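You operate a simulated robot arm through the tools that you are given. There is no shell and no other tool.

You run a simulated robot arm. Do the job below in one go: nothing can be reset, and whatever is moved stays where it is left.

JOB
Tip out the pink mug, let the basin's dirty water go and stopper it again.
Fine: tip into the sink, mug on the counter beside the burners, stopper in only when the basin is empty, the other mug left alone. Set down upright: what you pick out.

It is judged by the outcome, as a careful person would: the job done as asked, and still so three seconds after it is handed in. It fails if anything else is knocked over, pushed out of place, dropped, spilled or broken. A push-on lid holds only when it is set on centred and level and pressed home; a screw cap is set on level and turned clockwise until tight.

ROBOT AND FRAMES
A 6-joint arm with a two-finger parallel gripper, fixed in place. Base frame: the origin is on the floor under the middle of its stand, x ahead of it, y to its left, z up. Readings come in m, rad, newtons and seconds.
With the tool pointing down near the work surface it reaches from about 0.18 to 0.74 m from the base axis. Its first joint turns from -2.897 to 2.897 rad. Payload 3.91 kg.
Tool frame: the origin (TCP) lies between the finger pads and is the grasp point; the fingertips stand 0.03 m ahead of it; z points along the fingers, y is the line along which they close. The gripper opens to 0.11 m. The fingers are 0.02 m wide and 0.01 m thick; the gripper's body (0.048 by 0.112 m) begins 0.055 m behind the TCP.
Orientation is that of the tool frame in the base frame, as a unit quaternion [x, y, z, w]. With the fingers straight down and closing along the base's y, the tool's x points along the base's -x, its y along +y and its z along -z.

CONTROLS
- The arm moves only by the tool send_rows. Its argument "series" is a list of rows, each an object of numbers (a shift or turn left out is 0, a gripper value left out holds the last): "dx", "dy", "dz": the shift along the tool's x, y, z in units of 25 mm (1.0 is 25 mm); "wx", "wy", "wz": the turn, a rotation vector about the tool's x, y, z in units of 6 degrees (1.0 is 6 degrees). In form: [{"dx": .., "dy": .., "dz": .., "wx": .., "wy": .., "wz": ..}, ...]. A call has 1 to 20 rows; each row shifts and turns the commanded pose from where the row before left it, along the tool's axes as they then stand. "gripper" is the finger opening in m, from 0 to 0.11, set as the call begins (left out, the last holds). A call with a number of a shift or a turn outside -1 to 1 is refused whole. A row lasts 0.2 s, in which the tool goes at most 0.05 m and 0.15 rad; a call with a longer step from one row to the next is refused whole, and so is a gripper value outside its range. Where a pose cannot be reached the arm comes as near as it can. A force on the tool above 40 N (or 10 N above the force at the start of the call, whichever is more), or a blocked arm, ends the call early, and 0.2 s more pass. The fingers move at their own pace (about 0.045 m/s each) and stop on an object; they squeeze with about 29 N. The grip force told is the motor's: it shows also when the fingers shut on nothing. Time passes only in rows, and 0.2 s behind the last, so rows that do not move let the fingers close. The reply holds the time, the measured pose of the TCP, the force on the tool along the base axes, the opening and the grip force, in the units named above and with some noise, with the torque about the TCP (base axes, N m) and any sound that the robot's microphone picked up.
- Cameras (640 x 400 px; columns grow to the right, rows downward): "scene" is fixed at [0.2192, -0.4992, 1.5072]; the picture's right is [0.79, -0.62, 0.00], its down [-0.51, -0.65, -0.56] and it looks along [0.34, 0.44, -0.83] (base axes); focal length 309 px, centre (320, 200). "wrist" rides on the gripper at [0.071, 0.022, -0.107] in the tool frame; the picture's right is [-0.29, 0.96, 0.00], its down [-0.76, -0.23, -0.61] and it looks along [-0.58, -0.18, 0.79] (tool axes); focal length 243 px, centre (320, 200). There is no depth. A picture from a camera that has moved, and an enlarged one, comes with that camera's place and axes in the base frame and with its lens.
- grab_frame(camera): a new picture of that camera. It takes no simulated time.
- slide_trunk(by): slides the trunk up (or, below 0, down) by that many m; the arm rides with it, the base frame stays. It gives what a move gives, with no picture.
- inspect(camera, box): a new picture of the part [left, top, right, bottom] of that camera's present view, enlarged. It takes no simulated time.
- hand_in(): hands the job in; it is judged then, once.

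Nothing tells you positions but the pictures and the camera data. Unless the task says otherwise, let go and move clear before handing in.

The tools are called after ">>>" as name(argument=value, ...) on one line, values as JSON. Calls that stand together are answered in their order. send_rows: Moves the arm, as the interface text tells. Its arguments: {"type":"object","properties":{"series":{"type":"array","items":{"type":"object","properties":{"dx":{"type":"number"},"dy":{"type":"number"},"dz":{"type":"number"},"wx":{"type":"number"},"wy":{"type":"number"},"wz":{"type":"number"}}}},"gripper":{"type":"number"}},"required":["series"]} The other tools are called the same way: slide_trunk (by) moves the trunk up or down; grab_frame (camera) takes a picture; inspect (camera, box) takes an enlarged picture of a part of a camera's view; hand_in () hands the job in.

At the start:

```text
time: 0.0
position: [0.3544, -0.1137, 1.1363]
ee_rot: [0.0, 1.0, 0.0, 0.0]
contact_force: [-0.3, 0.9, 0.1]
wrist_torque: [0.02, 0.02, 0.0]
finger_gap: 0.1099
gripper_force: 0.1
trunk travel left (down, up): [-0.525, 0.065]
```

scene: 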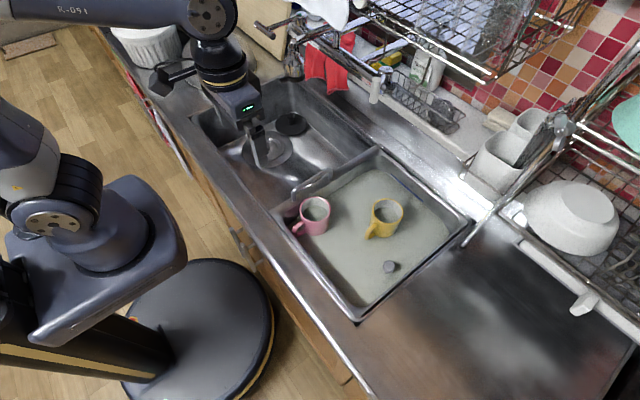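
wrist: 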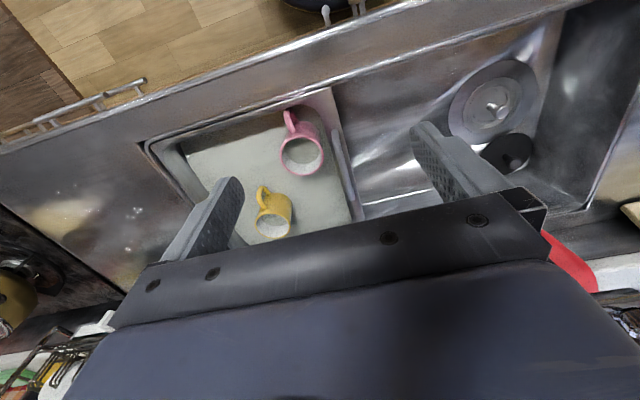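

I see a sink with two compartments: an empty deep one with a drain and black disc, and a basin (right) with dirty water holding a pink mug, a yellow mug and a small grey stopper knob. I will look closer before moving.

>>> inspect(camera="scene", box=[260, 140, 480, 330])

>>> inspect(camera="scene", box=[180, 60, 400, 220])

>>> inspect(camera="wrist", box=[120, 60, 380, 260])

>>> inspect(camera="scene", box=[400, 0, 640, 400])

>>> inspect(camera="scene", box=[60, 0, 300, 160])

```text
2.11 times, centred on (370, 235) of scene
camera zoom: at [0.2192, -0.4992, 1.5072], right [0.79, -0.62, 0.0], down [-0.51, -0.65, -0.56], along [0.34, 0.44, -0.83], focal length 650 px, centre (215, 126)
```

zoom: 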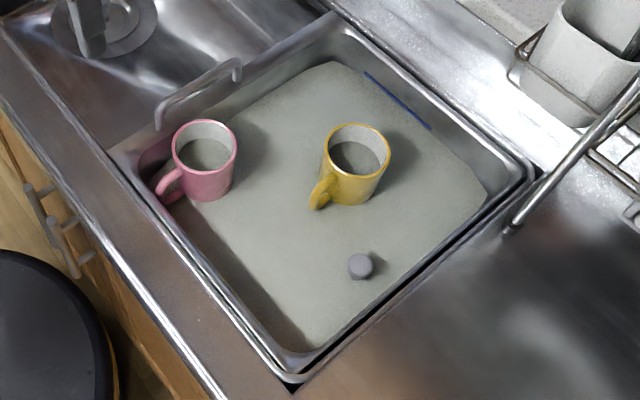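

```text
2.50 times, centred on (290, 140) of scene
camera zoom: at [0.2192, -0.4992, 1.5072], right [0.79, -0.62, 0.0], down [-0.51, -0.65, -0.56], along [0.34, 0.44, -0.83], focal length 772 px, centre (395, 350)
```

zoom: 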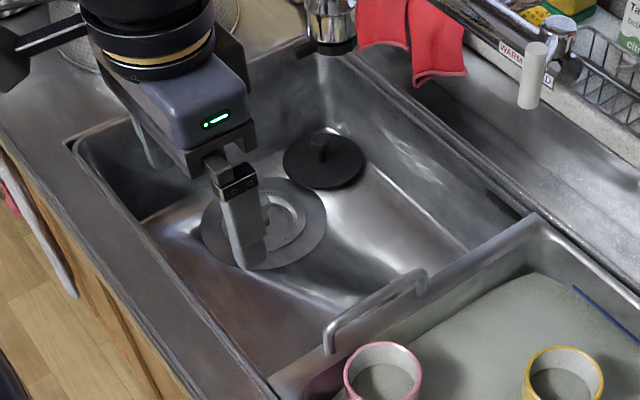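

```text
2.00 times, centred on (250, 160) of wrist
camera zoom: at [0.2831, -0.0922, 1.2445], right [0.29, 0.96, 0.0], down [0.76, -0.23, 0.61], along [0.58, -0.18, -0.79], focal length 485 px, centre (460, 280)
```

zoom: 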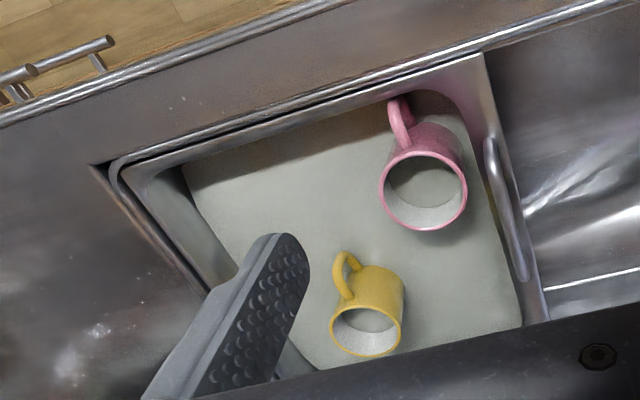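

```text
1.00 times, centred on (520, 200) of scene (not enlarged: the box is as wide or as high as the picture)
camera zoom: at [0.2192, -0.4992, 1.5072], right [0.79, -0.62, 0.0], down [-0.51, -0.65, -0.56], along [0.34, 0.44, -0.83], focal length 309 px, centre (120, 200)
```

zoom: 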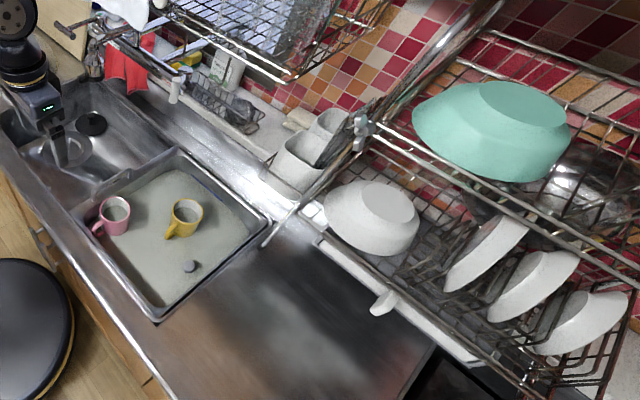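

```text
2.50 times, centred on (180, 80) of scene
camera zoom: at [0.2192, -0.4992, 1.5072], right [0.79, -0.62, 0.0], down [-0.51, -0.65, -0.56], along [0.34, 0.44, -0.83], focal length 772 px, centre (670, 500)
```

zoom: 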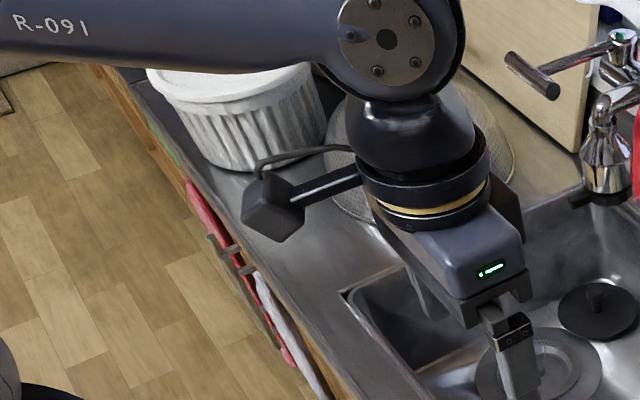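

The counter top is about z=0.87, with the pink mug rim near (0.45, -0.18, 0.88). I still need to find the burners, so I'll look at the edges of the view.

>>> inspect(camera="scene", box=[440, 200, 640, 400])

>>> inspect(camera="wrist", box=[0, 120, 220, 400])

>>> inspect(camera="scene", box=[640, 250, 900, 500])

```text
2.00 times, centred on (540, 300) of scene
camera zoom: at [0.2192, -0.4992, 1.5072], right [0.79, -0.62, 0.0], down [-0.51, -0.65, -0.56], along [0.34, 0.44, -0.83], focal length 618 px, centre (-120, 0)
```

zoom: 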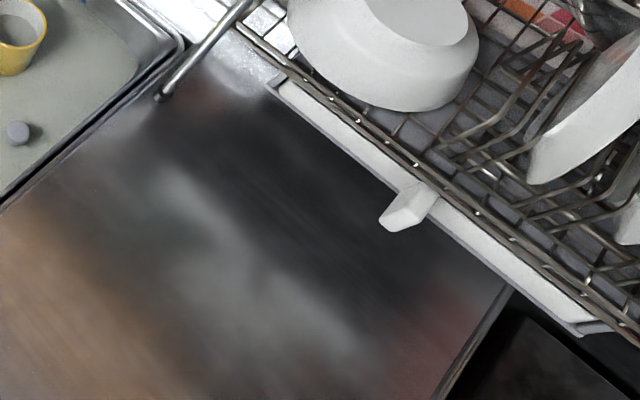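

```text
1.43 times, centred on (110, 260) of wrist
camera zoom: at [0.2831, -0.0922, 1.2445], right [0.29, 0.96, 0.0], down [0.76, -0.23, 0.61], along [0.58, -0.18, -0.79], focal length 347 px, centre (620, 114)
```

zoom: 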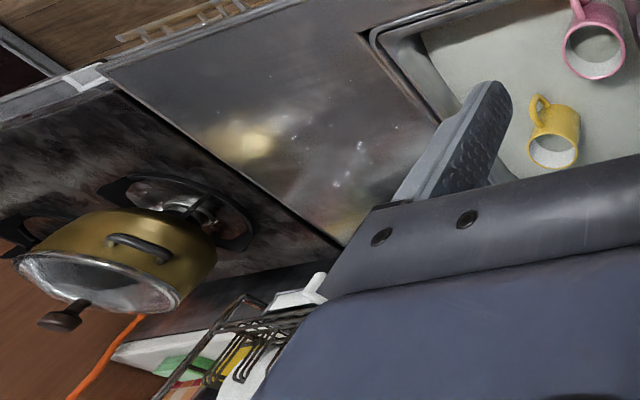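

```text
refused: 900 is not a number from 0 to 640
```

The burners lie on the right (toward -y), past the bare steel counter that runs from y≈-0.44 to -0.80. I'll turn the gripper 45° so it can close on the mug across a diagonal, clear of the handle and the basin wall, and so the wrist camera can see the stopper.

>>> send_rows(series=[{"wz": 1}, {"wz": 1}, {"wz": 1}, {"wz": 1}, {"wz": 1}, {"wz": 1}, {"wz": 1}, {"wz": 0.5}], gripper=0.11)

>>> grab_frame(camera="wrist")

```text
time: 1.8
position: [0.3551, -0.1131, 1.1371]
ee_rot: [0.384, 0.924, 0.0, 0.0]
contact_force: [-0.9, 0.1, -0.7]
wrist_torque: [0.03, 0.0, -0.01]
finger_gap: 0.1102
gripper_force: 0.1
trunk travel left (down, up): [-0.525, 0.065]
```

```text
taken
camera wrist: at [0.3195, -0.0478, 1.2445], right [0.88, 0.47, 0.0], down [0.37, -0.7, 0.61], along [0.29, -0.54, -0.79], focal length 243 px, centre (320, 200)
```

wrist: 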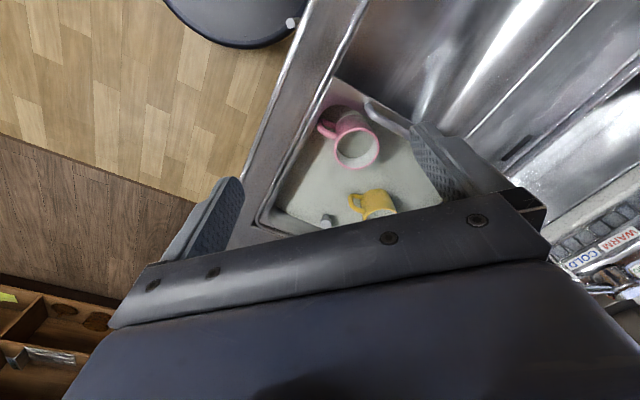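

The wrist camera now shows both mugs and a bit of the stopper. I'll zoom in to refine positions.

>>> inspect(camera="wrist", box=[240, 70, 460, 240])

>>> inspect(camera="scene", box=[280, 170, 360, 250])

>>> inspect(camera="scene", box=[350, 190, 430, 290])

```text
2.35 times, centred on (350, 155) of wrist
camera zoom: at [0.3195, -0.0478, 1.2445], right [0.88, 0.47, 0.0], down [0.37, -0.7, 0.61], along [0.29, -0.54, -0.79], focal length 571 px, centre (249, 306)
```

zoom: 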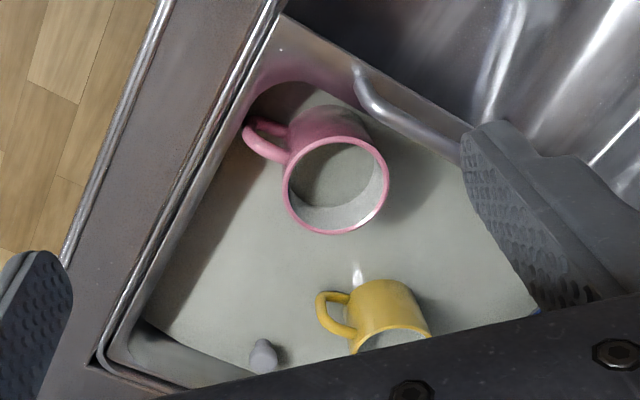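

```text
5.00 times, centred on (320, 210) of scene
camera zoom: at [0.2192, -0.4992, 1.5072], right [0.79, -0.62, 0.0], down [-0.51, -0.65, -0.56], along [0.34, 0.44, -0.83], focal length 1544 px, centre (320, 150)
```

zoom: 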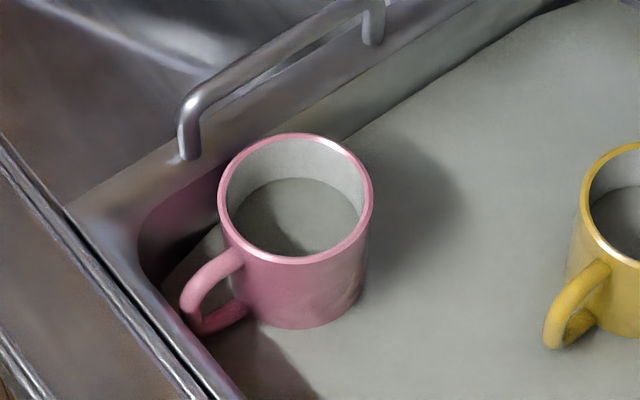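

```text
4.00 times, centred on (390, 240) of scene
camera zoom: at [0.2192, -0.4992, 1.5072], right [0.79, -0.62, 0.0], down [-0.51, -0.65, -0.56], along [0.34, 0.44, -0.83], focal length 1235 px, centre (40, 40)
```

zoom: 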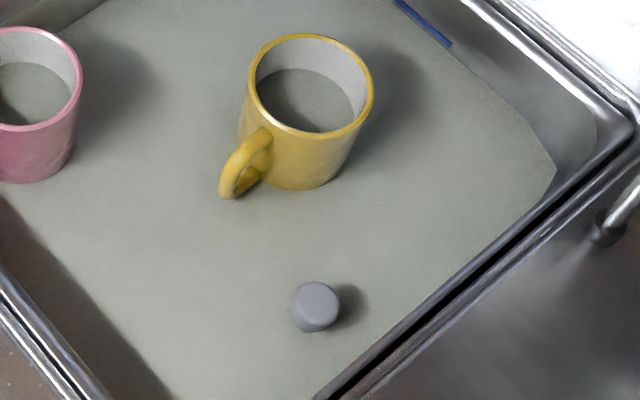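

The pink mug's rim is centred near (0.455, -0.178, 0.875), its handle points to -x, and the stopper knob's top is near (0.515, -0.381, 0.82). I'll move above the mug for a closer look.

>>> send_rows(series=[{"dx": -0.778, "dy": 0.165, "dz": 0.913}, {"dx": -0.778, "dy": 0.165, "dz": 0.913}, {"dx": -0.778, "dy": 0.165, "dz": 0.913}, {"dx": -0.778, "dy": 0.165, "dz": 0.913}, {"dx": -0.778, "dy": 0.165, "dz": 0.913}, {"dx": -0.778, "dy": 0.165, "dz": 0.913}], gripper=0.088)

>>> grab_frame(camera="wrist")

>>> grab_frame(camera="scene")

```text
time: 3.2
position: [0.4533, -0.1776, 0.9998]
ee_rot: [0.383, 0.924, 0.0, 0.0]
contact_force: [0.6, 0.2, -1.0]
wrist_torque: [0.0, 0.02, 0.02]
finger_gap: 0.0877
gripper_force: 0.1
trunk travel left (down, up): [-0.525, 0.065]
```

```text
taken
camera wrist: at [0.4179, -0.1129, 1.1075], right [0.88, 0.47, 0.0], down [0.37, -0.7, 0.61], along [0.29, -0.54, -0.79], focal length 243 px, centre (320, 200)
```

wrist: 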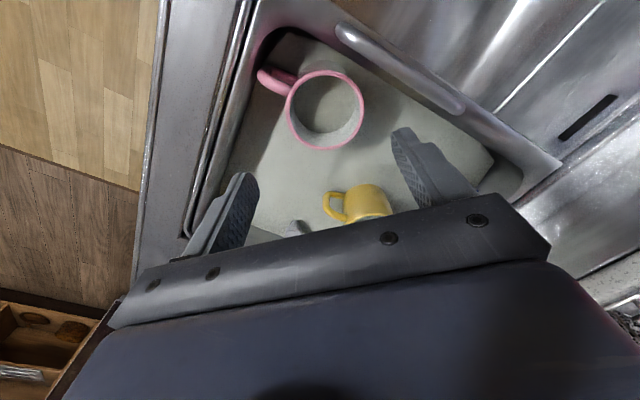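

```text
taken
```

scene: 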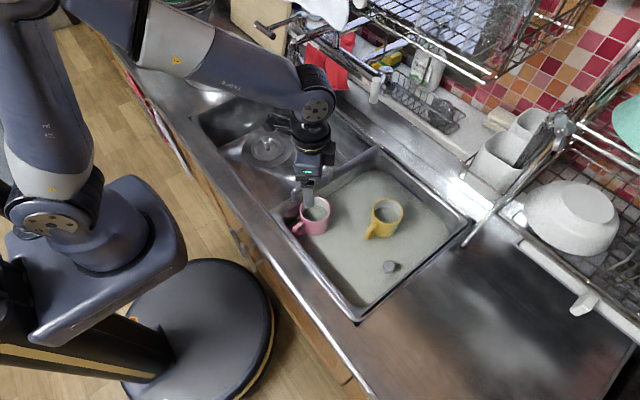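

>>> inspect(camera="wrist", box=[180, 10, 500, 250])

>>> inspect(camera="scene", box=[280, 140, 360, 250])

```text
1.67 times, centred on (340, 130) of wrist
camera zoom: at [0.4179, -0.1129, 1.1075], right [0.88, 0.47, 0.0], down [0.37, -0.7, 0.61], along [0.29, -0.54, -0.79], focal length 404 px, centre (287, 317)
```

zoom: 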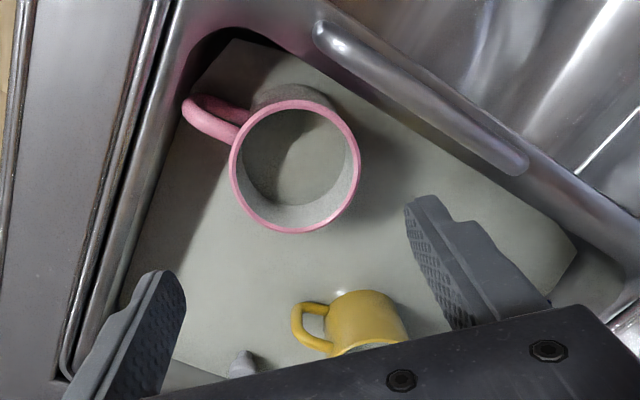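

```text
3.64 times, centred on (320, 195) of scene
camera zoom: at [0.2192, -0.4992, 1.5072], right [0.79, -0.62, 0.0], down [-0.51, -0.65, -0.56], along [0.34, 0.44, -0.83], focal length 1123 px, centre (320, 218)
```

zoom: 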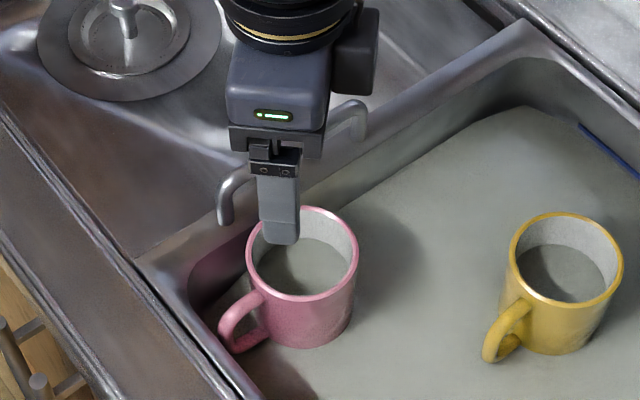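

>>> inspect(camera="wrist", box=[290, 20, 430, 120])

>>> inspect(camera="scene", box=[290, 160, 350, 200])

```text
4.00 times, centred on (360, 70) of wrist
camera zoom: at [0.4179, -0.1129, 1.1075], right [0.88, 0.47, 0.0], down [0.37, -0.7, 0.61], along [0.29, -0.54, -0.79], focal length 970 px, centre (160, 720)
```

zoom: 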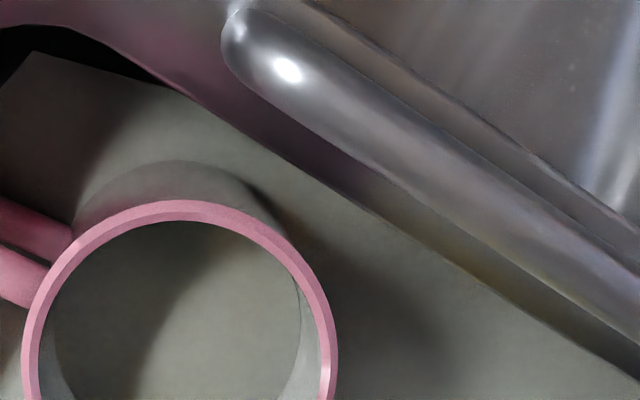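

```text
10.00 times, centred on (320, 180) of scene
camera zoom: at [0.2192, -0.4992, 1.5072], right [0.79, -0.62, 0.0], down [-0.51, -0.65, -0.56], along [0.34, 0.44, -0.83], focal length 3089 px, centre (320, 400)
```

zoom: 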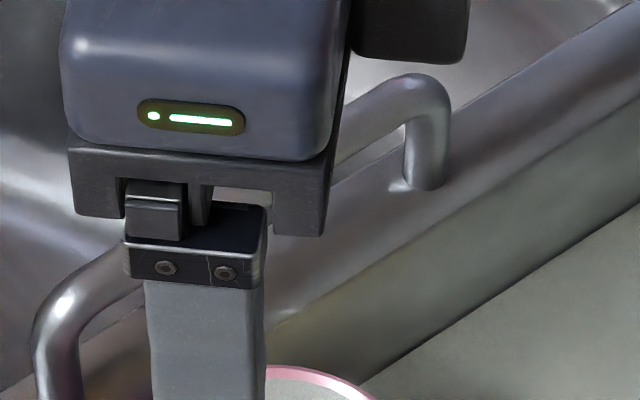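

The mug sits only ~5 mm from the basin's left wall, so straddling it is tight. I'll pinch its rim on the open +x side (opposite the handle), one finger in and one out, so I turn the gripper to close along x and move over that rim point.

>>> send_rows(series=[{"wz": 1}, {"wz": 1}, {"wz": 1}, {"wz": 1}, {"wz": 1}, {"wz": 1}, {"wz": 1}, {"wz": 0.5}, {"dy": 0.8}, {"dy": 0.8}, {"dz": 0.7}, {"dz": 0.7}], gripper=0.05)

>>> grab_frame(camera="wrist")

>>> inspect(camera="scene", box=[260, 120, 420, 250])

```text
time: 5.8
position: [0.4951, -0.1779, 0.9653]
ee_rot: [0.707, 0.707, 0.0, 0.001]
contact_force: [-0.2, -0.3, -0.4]
wrist_torque: [0.01, 0.01, -0.01]
finger_gap: 0.0501
gripper_force: 0.1
trunk travel left (down, up): [-0.525, 0.065]
```

```text
taken
camera wrist: at [0.5166, -0.1076, 1.0731], right [0.96, -0.29, 0.0], down [-0.23, -0.76, 0.61], along [-0.18, -0.58, -0.79], focal length 243 px, centre (320, 200)
```

wrist: 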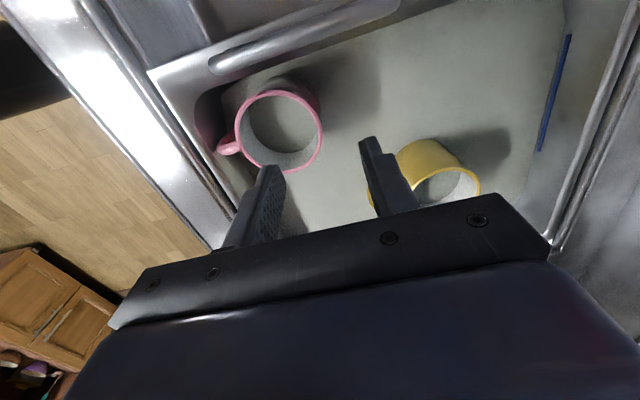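

```text
3.08 times, centred on (340, 185) of scene
camera zoom: at [0.2192, -0.4992, 1.5072], right [0.79, -0.62, 0.0], down [-0.51, -0.65, -0.56], along [0.34, 0.44, -0.83], focal length 950 px, centre (258, 246)
```

zoom: 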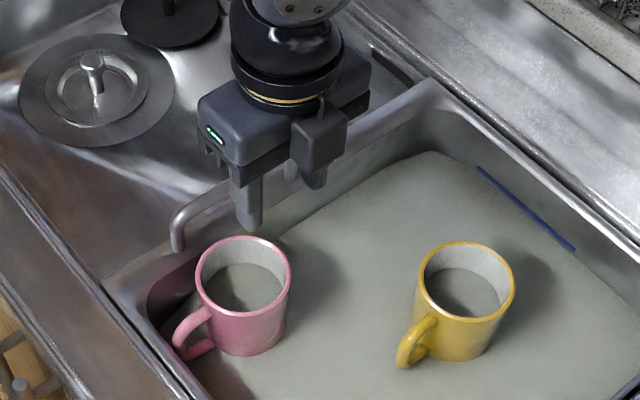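

>>> inspect(camera="wrist", box=[190, 60, 430, 230])

```text
2.35 times, centred on (310, 145) of wrist
camera zoom: at [0.5166, -0.1076, 1.0731], right [0.96, -0.29, 0.0], down [-0.23, -0.76, 0.61], along [-0.18, -0.58, -0.79], focal length 571 px, centre (344, 329)
```

zoom: 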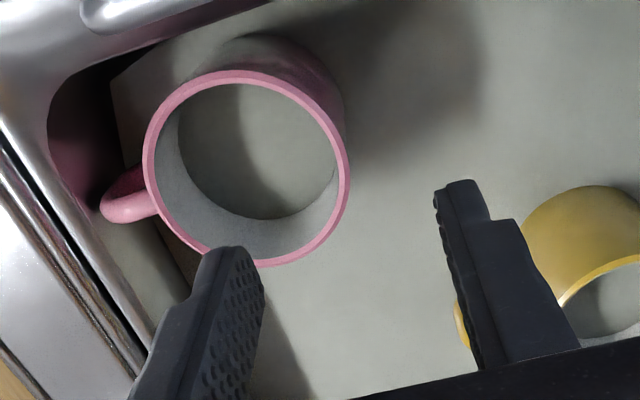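

The rim's pinch point is at about (0.493, -0.178) and the fingers straddle it, so I descend gently with one finger inside the mug.

>>> send_rows(series=[{"dy": -0.08, "dz": 0.5}, {"dz": 0.5}, {"dz": 0.5}, {"dz": 0.5}, {"dz": 0.5}, {"dz": 0.5}], gripper=0.05)

>>> grab_frame(camera="wrist")

>>> inspect(camera="scene", box=[270, 150, 400, 250])

```text
time: 7.2
position: [0.4916, -0.1776, 0.8915]
ee_rot: [0.707, 0.707, 0.0, -0.001]
contact_force: [-0.4, -0.8, 0.0]
wrist_torque: [0.03, 0.03, 0.01]
finger_gap: 0.0502
gripper_force: 0.1
trunk travel left (down, up): [-0.525, 0.065]
```

```text
taken
camera wrist: at [0.5136, -0.1075, 0.9981], right [0.96, -0.29, 0.0], down [-0.23, -0.76, 0.61], along [-0.18, -0.58, -0.79], focal length 243 px, centre (320, 200)
```

wrist: 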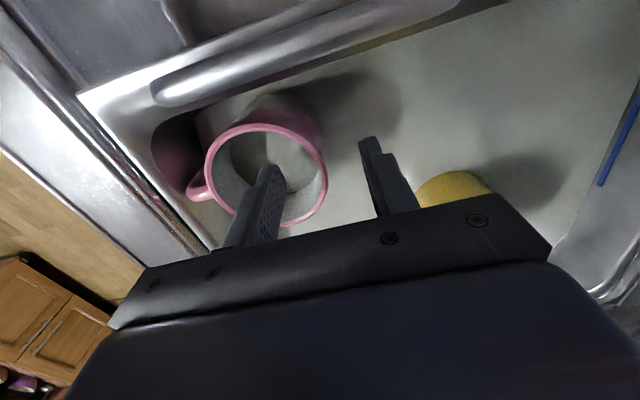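

```text
4.00 times, centred on (335, 200) of scene
camera zoom: at [0.2192, -0.4992, 1.5072], right [0.79, -0.62, 0.0], down [-0.51, -0.65, -0.56], along [0.34, 0.44, -0.83], focal length 1235 px, centre (260, 200)
```

zoom: 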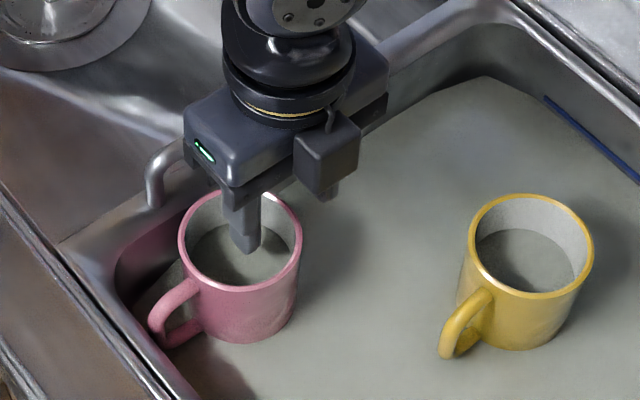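

One finger is inside the mug with no contact; I lower a bit more and then close on the wall.

>>> send_rows(series=[{"dz": 0.36}, {"dz": 0.36}, {"dz": 0.36}, {"dz": 0.36}], gripper=0.05)

>>> send_rows(series=[{}, {}, {}, {}, {}], gripper=0.0)

>>> grab_frame(camera="wrist")

>>> inspect(camera="scene", box=[270, 150, 400, 250])

```text
time: 8.2
position: [0.4923, -0.1772, 0.8552]
ee_rot: [0.707, 0.707, 0.0, 0.0]
contact_force: [0.4, -0.1, 0.5]
wrist_torque: [-0.02, 0.0, 0.0]
finger_gap: 0.0501
gripper_force: 0.1
trunk travel left (down, up): [-0.525, 0.065]
```

```text
time: 9.4
position: [0.4914, -0.1773, 0.855]
ee_rot: [0.707, 0.707, 0.0, 0.0]
contact_force: [-1.7, 5.6, 12.3]
wrist_torque: [0.37, 1.1, -0.3]
finger_gap: 0.0095
gripper_force: 29.1
trunk travel left (down, up): [-0.525, 0.065]
```

```text
taken
camera wrist: at [0.5134, -0.1068, 0.9628], right [0.96, -0.29, 0.0], down [-0.23, -0.76, 0.61], along [-0.18, -0.58, -0.79], focal length 243 px, centre (320, 200)
```

wrist: 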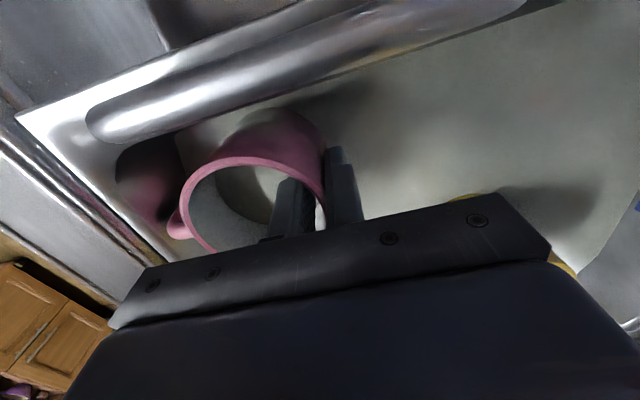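

```text
4.00 times, centred on (335, 200) of scene
camera zoom: at [0.2192, -0.4992, 1.5072], right [0.79, -0.62, 0.0], down [-0.51, -0.65, -0.56], along [0.34, 0.44, -0.83], focal length 1235 px, centre (260, 200)
```

zoom: 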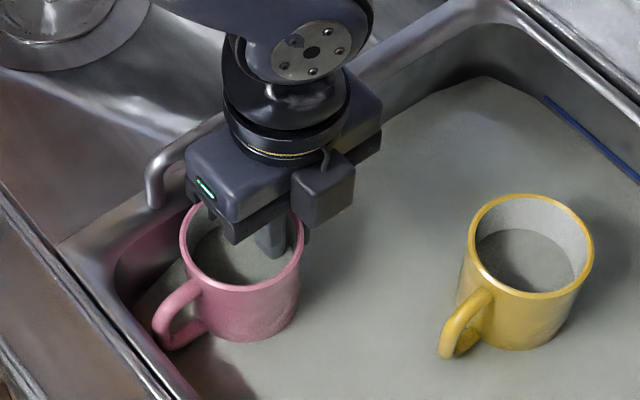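

The grip has closed on the mug wall (gap 9.5 mm, 29 N). I lift slightly and check that the mug hangs level.

>>> send_rows(series=[{"dz": -0.2}, {"dz": -0.3}, {"dz": -0.4}, {"dz": -0.4}])

>>> inspect(camera="scene", box=[270, 150, 400, 250])

>>> grab_frame(camera="wrist")

```text
time: 10.4
position: [0.4942, -0.179, 0.8867]
ee_rot: [0.707, 0.708, 0.0, 0.0]
contact_force: [-0.4, 0.5, -3.1]
wrist_torque: [0.05, -0.12, 0.0]
finger_gap: 0.0092
gripper_force: 28.9
trunk travel left (down, up): [-0.525, 0.065]
```

```text
4.00 times, centred on (335, 200) of scene
camera zoom: at [0.2192, -0.4992, 1.5072], right [0.79, -0.62, 0.0], down [-0.51, -0.65, -0.56], along [0.34, 0.44, -0.83], focal length 1235 px, centre (260, 200)
```

zoom: 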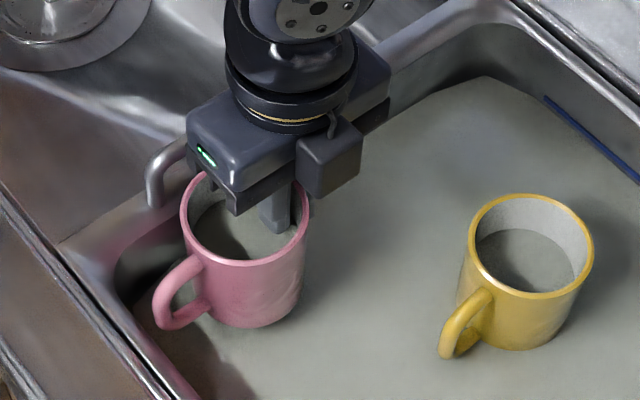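

```text
taken
camera wrist: at [0.5143, -0.1088, 0.9943], right [0.96, -0.29, 0.0], down [-0.23, -0.76, 0.61], along [-0.18, -0.58, -0.79], focal length 243 px, centre (320, 200)
```

wrist: 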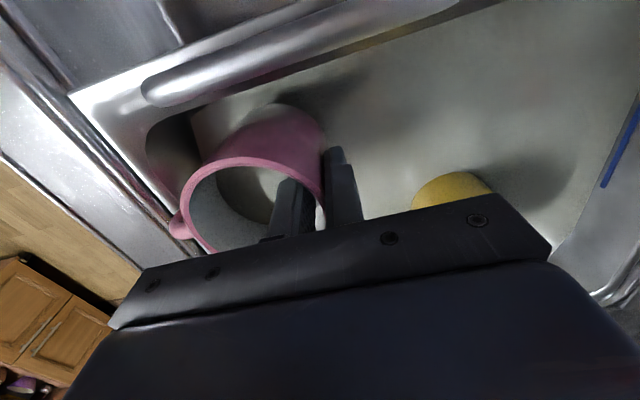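

The mug is up and level with ~3 N load. I lift it clear of the basin before moving over the left sink bowl.

>>> send_rows(series=[{"dz": -0.4}, {"dz": -0.6}, {"dz": -0.8}, {"dz": -0.8}, {"dz": -0.8}, {"dz": -0.8}, {"dz": -0.8}, {"dz": -0.8}, {"dz": -0.8}, {"dz": -0.6}, {"dz": -0.3}])

>>> grab_frame(camera="scene")

```text
time: 12.8
position: [0.4921, -0.1763, 1.0745]
ee_rot: [0.707, 0.707, 0.0, -0.001]
contact_force: [0.2, 0.9, -3.1]
wrist_torque: [0.02, -0.11, 0.0]
finger_gap: 0.009
gripper_force: 29.0
trunk travel left (down, up): [-0.525, 0.065]
```

```text
taken
```

scene: 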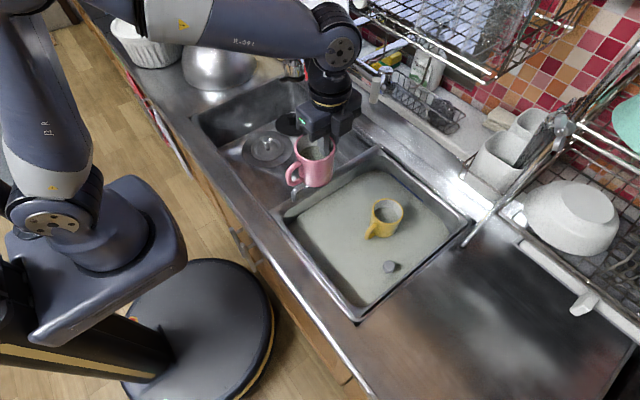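

>>> inspect(camera="scene", box=[180, 0, 400, 190])

>>> grab_frame(camera="wrist")

```text
2.11 times, centred on (290, 95) of scene
camera zoom: at [0.2192, -0.4992, 1.5072], right [0.79, -0.62, 0.0], down [-0.51, -0.65, -0.56], along [0.34, 0.44, -0.83], focal length 650 px, centre (383, 421)
```

zoom: 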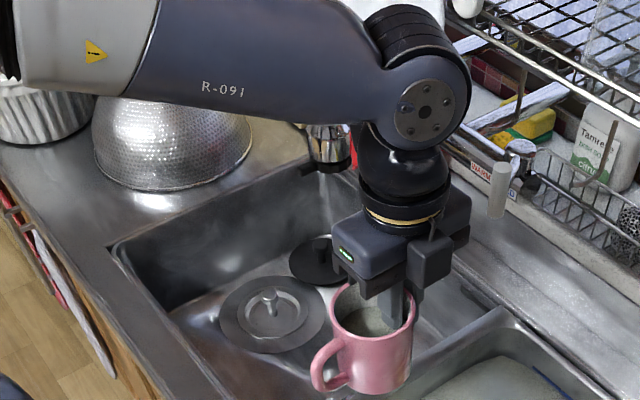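

```text
taken
camera wrist: at [0.5147, -0.1075, 1.1816], right [0.96, -0.29, 0.0], down [-0.23, -0.76, 0.61], along [-0.18, -0.58, -0.79], focal length 243 px, centre (320, 200)
```

wrist: 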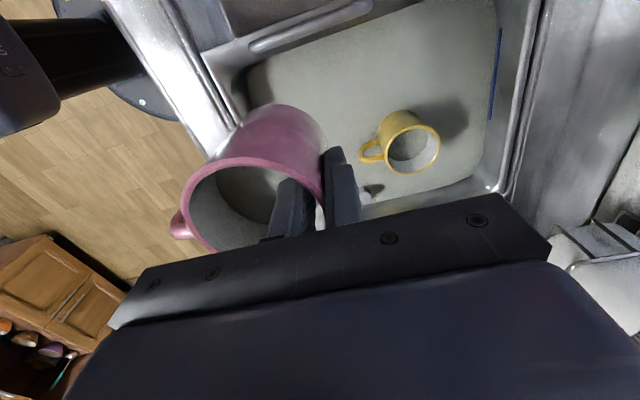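

The mug is held well. Before swinging over the bowl I want the faucet's position, so I turn the gripper (mug level) to look toward the back of the sink.

>>> send_rows(series=[{"wz": -0.5}, {"wz": -1}, {"wz": -1}, {"wz": -1}, {"wz": -1}, {"wz": -1}, {"wz": -1}, {"wz": -1}, {"wz": -1}, {"wz": -1}, {"wz": -1}, {"wz": -1}, {"wz": -1}, {"wz": -1}, {"wz": -1}, {"wz": -0.5}])

>>> grab_frame(camera="wrist")

>>> grab_frame(camera="scene")

```text
time: 16.2
position: [0.4922, -0.1782, 1.0744]
ee_rot: [-0.001, 1.0, -0.001, 0.0]
contact_force: [-0.1, 0.1, -3.5]
wrist_torque: [0.15, -0.01, 0.02]
finger_gap: 0.0092
gripper_force: 29.0
trunk travel left (down, up): [-0.525, 0.065]
```

```text
taken
camera wrist: at [0.4209, -0.1574, 1.1816], right [0.29, 0.96, 0.0], down [0.76, -0.23, 0.61], along [0.58, -0.18, -0.79], focal length 243 px, centre (320, 200)
```

wrist: 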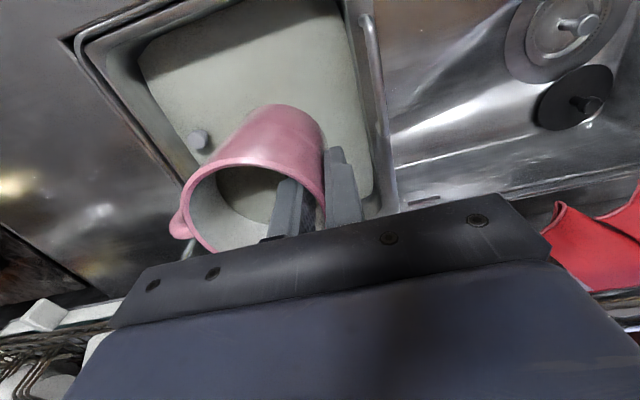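

```text
taken
```

scene: 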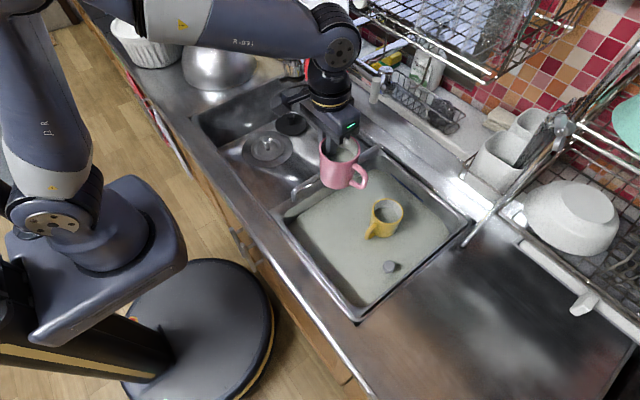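

No faucet within the reach of this view besides the red cloth at the back. I move over the near-right part of the sink bowl, still level and well clear, and look again.

>>> send_rows(series=[{"dx": 0.1, "dy": 0.4}, {"dx": 0.15, "dy": 0.8}, {"dx": 0.15, "dy": 0.9}, {"dx": 0.15, "dy": 0.9}, {"dx": 0.15, "dy": 0.9}, {"dx": 0.15, "dy": 0.9}, {"dx": 0.15, "dy": 0.9}, {"dx": 0.1, "dy": 0.9}, {"dx": 0.05, "dy": 0.7}, {"dx": 0.05, "dy": 0.3}])

>>> grab_frame(camera="wrist")

>>> grab_frame(camera="scene")

```text
time: 18.4
position: [0.4624, 0.0113, 1.0734]
ee_rot: [0.0, 1.0, 0.0, -0.001]
contact_force: [1.5, -0.1, -3.9]
wrist_torque: [0.15, 0.0, 0.0]
finger_gap: 0.0092
gripper_force: 29.5
trunk travel left (down, up): [-0.525, 0.065]
```

```text
taken
camera wrist: at [0.3909, 0.0325, 1.182], right [0.29, 0.96, 0.0], down [0.76, -0.23, 0.61], along [0.58, -0.18, -0.79], focal length 243 px, centre (320, 200)
```

wrist: 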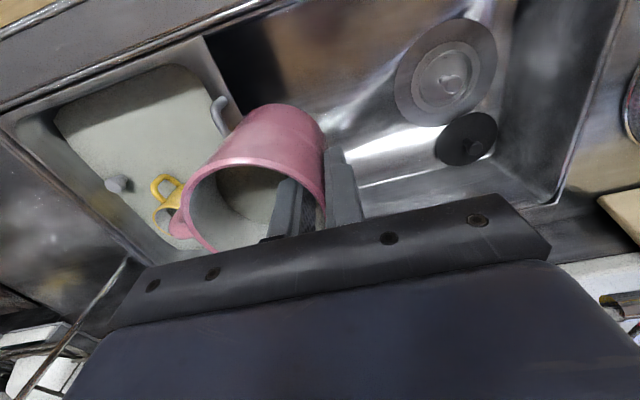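

```text
taken
```

scene: 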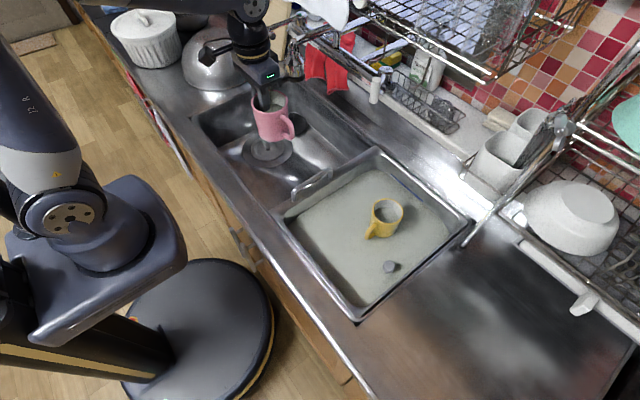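

>>> inspect(camera="scene", box=[240, 0, 400, 110])

>>> inspect(camera="wrist", box=[520, 200, 640, 400])

>>> inspect(camera="scene", box=[230, 70, 330, 180])

```text
3.64 times, centred on (320, 55) of scene
camera zoom: at [0.2192, -0.4992, 1.5072], right [0.79, -0.62, 0.0], down [-0.51, -0.65, -0.56], along [0.34, 0.44, -0.83], focal length 1123 px, centre (320, 727)
```

zoom: 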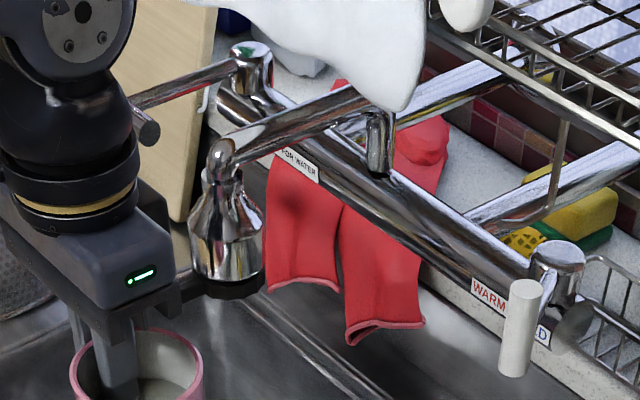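

```text
2.00 times, centred on (580, 300) of wrist
camera zoom: at [0.3909, 0.0325, 1.182], right [0.29, 0.96, 0.0], down [0.76, -0.23, 0.61], along [0.58, -0.18, -0.79], focal length 485 px, centre (-200, 0)
```

zoom: 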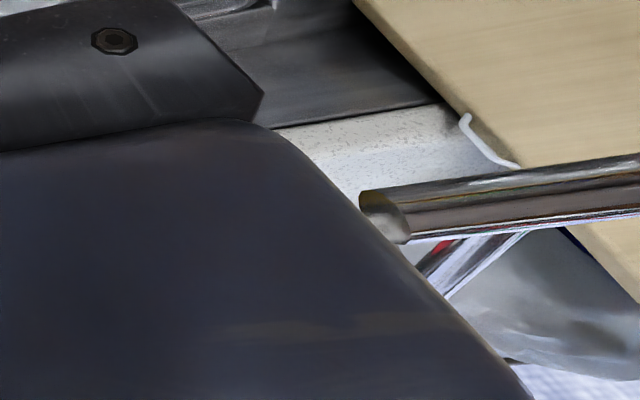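

```text
3.64 times, centred on (280, 125) of scene
camera zoom: at [0.2192, -0.4992, 1.5072], right [0.79, -0.62, 0.0], down [-0.51, -0.65, -0.56], along [0.34, 0.44, -0.83], focal length 1123 px, centre (466, 473)
```

zoom: 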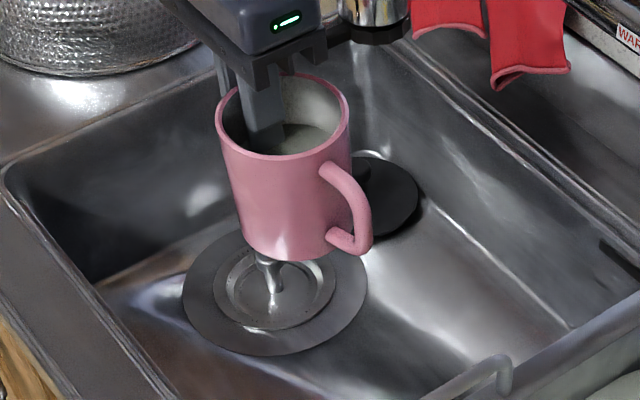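

The faucet spout hangs at about (0.62, 0.13, ≥0.99) and its lever end at (0.59, 0.17, 1.10), so I'll stay at x≈0.46–0.47 for the pour. I move the mug over the front-middle of the sink bowl, ready to tip with the tool swinging toward +y.

>>> send_rows(series=[{"dy": 0.4, "dz": -0.1}, {"dy": 0.7, "dz": -0.1}, {"dy": 0.8, "dz": -0.1}, {"dy": 0.8, "dz": -0.1}, {"dy": 0.8, "dz": -0.1}, {"dy": 0.8, "dz": -0.1}, {"dy": 0.6, "dz": -0.07}, {"dy": 0.25}])

>>> grab_frame(camera="scene")

>>> grab_frame(camera="wrist")

```text
time: 20.2
position: [0.4632, 0.1422, 1.0919]
ee_rot: [0.0, 1.0, 0.0, 0.0]
contact_force: [0.0, -0.5, -3.3]
wrist_torque: [0.11, 0.0, 0.0]
finger_gap: 0.0093
gripper_force: 29.0
trunk travel left (down, up): [-0.525, 0.065]
```

```text
taken
```

scene: 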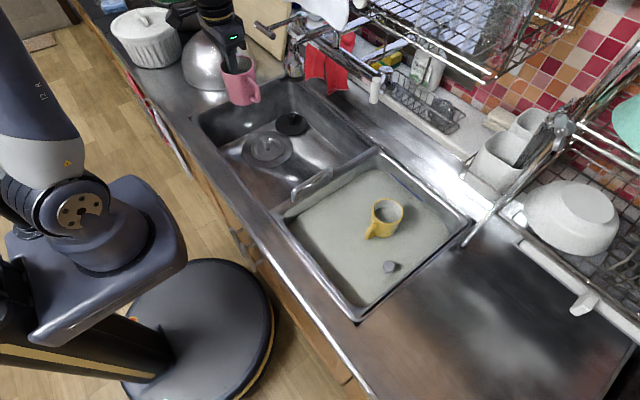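

```text
taken
camera wrist: at [0.3916, 0.1626, 1.1983], right [0.29, 0.96, 0.0], down [0.76, -0.23, 0.61], along [0.58, -0.18, -0.79], focal length 243 px, centre (320, 200)
```

wrist: 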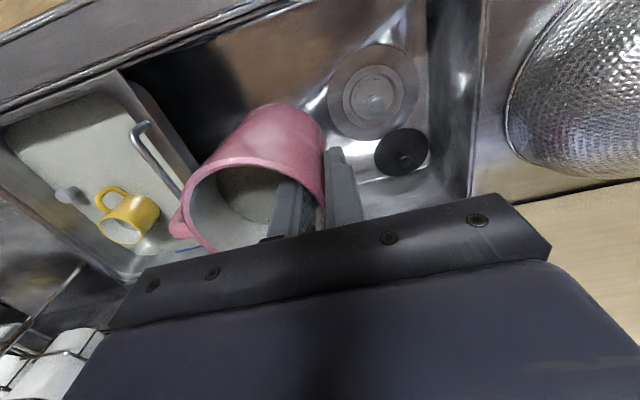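

The mug is over the sink bowl, still level. I begin tipping in stages, checking that the arm follows.

>>> send_rows(series=[{"wx": -0.5}, {"wx": -1}, {"wx": -1}, {"wx": -1}, {"wx": -1}, {"wx": -0.5}])

>>> grab_frame(camera="scene")

```text
time: 21.6
position: [0.4622, 0.1406, 1.0899]
ee_rot: [0.0, 0.966, 0.26, 0.0]
contact_force: [0.5, -1.2, -3.5]
wrist_torque: [0.05, 0.0, 0.01]
finger_gap: 0.0094
gripper_force: 29.4
trunk travel left (down, up): [-0.525, 0.065]
```

```text
taken
```

scene: 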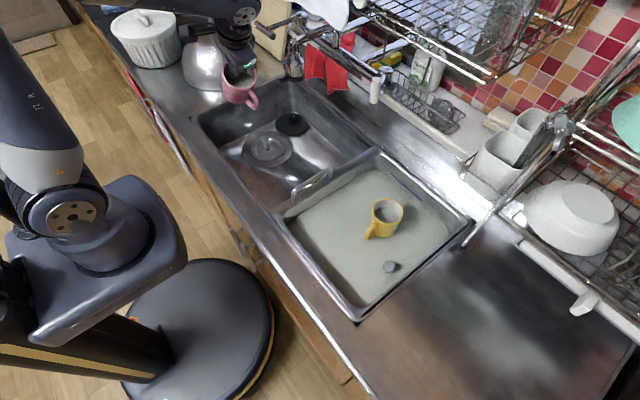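

The arm follows well at 30° tilt; I continue.

>>> send_rows(series=[{"wx": -0.7}, {"wx": -0.7}, {"wx": -0.7}, {"wx": -0.7}, {"wx": -0.7}, {"wx": -0.7}, {"wx": -0.8}])

>>> inspect(camera="scene", box=[160, 0, 380, 180])

```text
time: 23.2
position: [0.4622, 0.1411, 1.0915]
ee_rot: [0.0, 0.865, 0.501, 0.001]
contact_force: [0.5, -0.2, -2.7]
wrist_torque: [-0.03, 0.0, -0.01]
finger_gap: 0.0093
gripper_force: 29.2
trunk travel left (down, up): [-0.525, 0.065]
```

```text
2.22 times, centred on (270, 90) of scene
camera zoom: at [0.2192, -0.4992, 1.5072], right [0.79, -0.62, 0.0], down [-0.51, -0.65, -0.56], along [0.34, 0.44, -0.83], focal length 686 px, centre (431, 444)
```

zoom: 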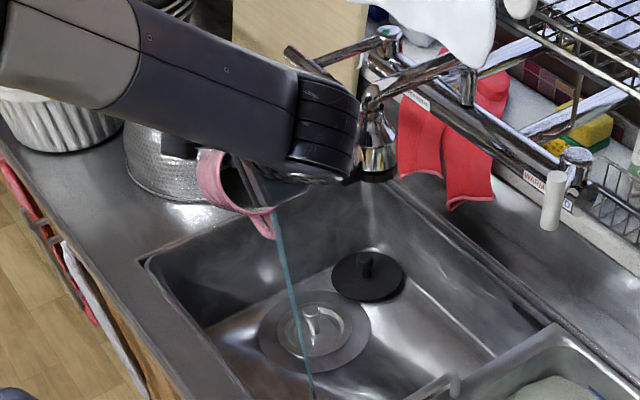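

A stream is running from the lip into the sink bowl. I keep tipping slowly.

>>> send_rows(series=[{"wx": -0.5}, {"wx": -0.5}, {"wx": -0.5}, {"wx": -0.5}, {"wx": -0.5}, {"wx": -0.5}, {"wx": -0.5}, {"wx": -0.5}, {"wx": -0.5}, {"wx": -0.5}])

>>> inspect(camera="scene", box=[160, 0, 380, 180])

>>> grab_frame(camera="wrist")

```text
time: 25.4
position: [0.4622, 0.1413, 1.0915]
ee_rot: [0.0, 0.707, 0.707, 0.0]
contact_force: [0.7, -0.7, -1.6]
wrist_torque: [-0.07, 0.02, -0.02]
finger_gap: 0.0094
gripper_force: 28.8
trunk travel left (down, up): [-0.525, 0.065]
```

```text
2.22 times, centred on (270, 90) of scene
camera zoom: at [0.2192, -0.4992, 1.5072], right [0.79, -0.62, 0.0], down [-0.51, -0.65, -0.56], along [0.34, 0.44, -0.83], focal length 686 px, centre (431, 444)
```

zoom: 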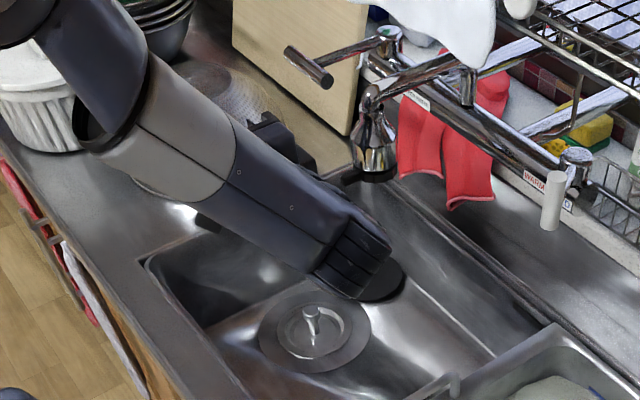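

```text
taken
camera wrist: at [0.3907, 0.0331, 1.1129], right [0.29, 0.0, 0.96], down [0.76, -0.61, -0.23], along [0.58, 0.79, -0.18], focal length 243 px, centre (320, 200)
```

wrist: 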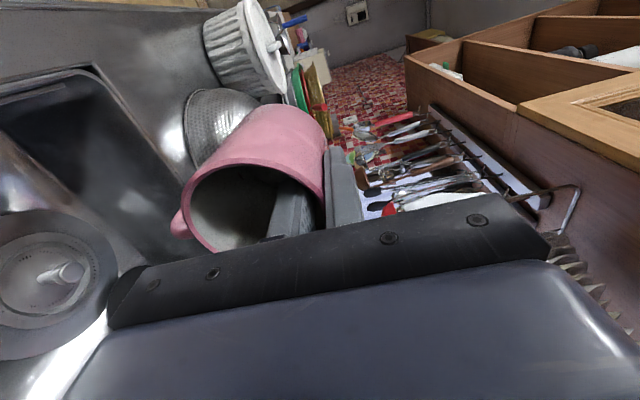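

The mug is horizontal and its weight has dropped, so most is out. I tip a little past horizontal to empty it fully.

>>> send_rows(series=[{"wx": -0.6}, {"wx": -0.6}, {"wx": -0.6}, {"wx": -0.6}, {"wx": -0.6}, {"wx": -0.6}, {}, {}, {}, {}])

>>> grab_frame(camera="wrist")

>>> grab_frame(camera="scene")

```text
time: 27.6
position: [0.4629, 0.1414, 1.0907]
ee_rot: [0.0, 0.562, 0.827, -0.001]
contact_force: [-0.3, 0.4, -2.5]
wrist_torque: [-0.09, -0.01, 0.01]
finger_gap: 0.0092
gripper_force: 29.0
trunk travel left (down, up): [-0.525, 0.065]
```

```text
taken
camera wrist: at [0.3907, 0.0325, 1.0716], right [0.29, -0.35, 0.89], down [0.76, -0.48, -0.44], along [0.58, 0.8, 0.13], focal length 243 px, centre (320, 200)
```

wrist: 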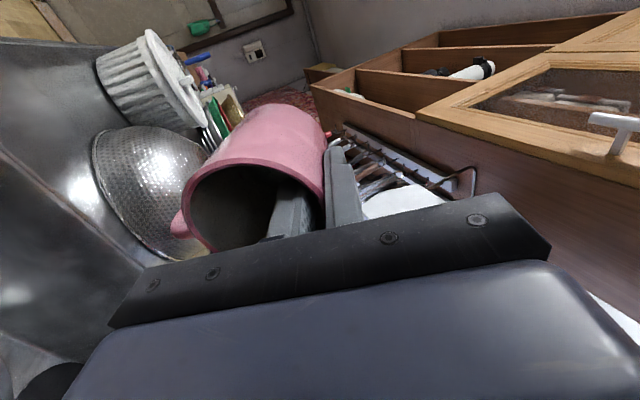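

```text
taken
```

scene: 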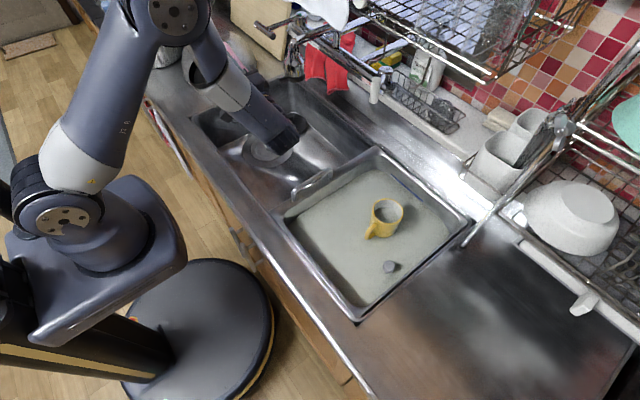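

The mug is tipped well past horizontal and held. I'll wait a moment, then bring it back upright.

>>> send_rows(series=[{}, {}, {}, {}, {}, {"wx": 0.6}, {"wx": 0.8}, {"wx": 0.8}, {"wx": 0.8}, {"wx": 0.8}, {"wx": 0.8}, {"wx": 0.8}, {"wx": 0.8}, {"wx": 0.8}, {"wx": 0.8}])

>>> send_rows(series=[{"wx": 0.9}, {"wx": 0.9}, {"wx": 0.9}, {"wx": 0.9}, {"wx": 0.9}, {"wx": 0.9}, {"wx": 0.9}, {"wx": 0.9}, {"wx": 0.9}, {"wx": 0.9}, {"wx": 0.9}, {"wx": 0.9}])

>>> grab_frame(camera="wrist")

>>> grab_frame(camera="scene")

```text
time: 30.8
position: [0.462, 0.1413, 1.0906]
ee_rot: [0.001, 0.845, 0.535, 0.0]
contact_force: [-0.5, -0.1, -2.5]
wrist_torque: [-0.04, -0.01, 0.01]
finger_gap: 0.0093
gripper_force: 29.3
trunk travel left (down, up): [-0.525, 0.065]
```

```text
time: 33.4
position: [0.4624, 0.1405, 1.0908]
ee_rot: [0.0, 1.0, -0.001, 0.001]
contact_force: [0.6, 0.4, -2.7]
wrist_torque: [0.09, -0.01, 0.01]
finger_gap: 0.009
gripper_force: 29.0
trunk travel left (down, up): [-0.525, 0.065]
```

```text
taken
camera wrist: at [0.391, 0.1621, 1.1979], right [0.29, 0.96, 0.0], down [0.76, -0.23, 0.61], along [0.58, -0.18, -0.79], focal length 243 px, centre (320, 200)
```

wrist: 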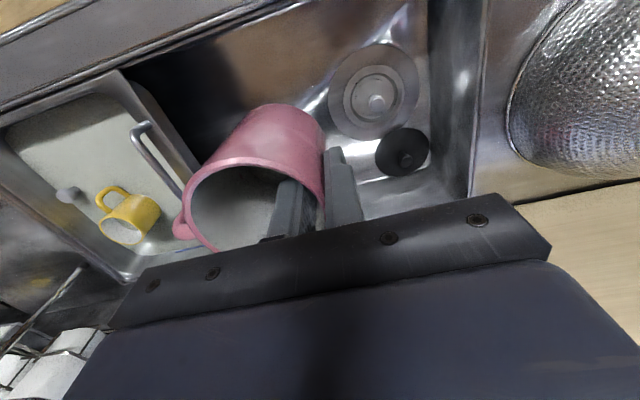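

```text
taken
```

scene: 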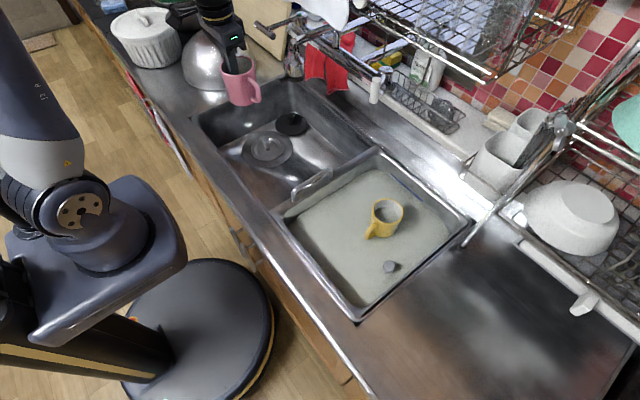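

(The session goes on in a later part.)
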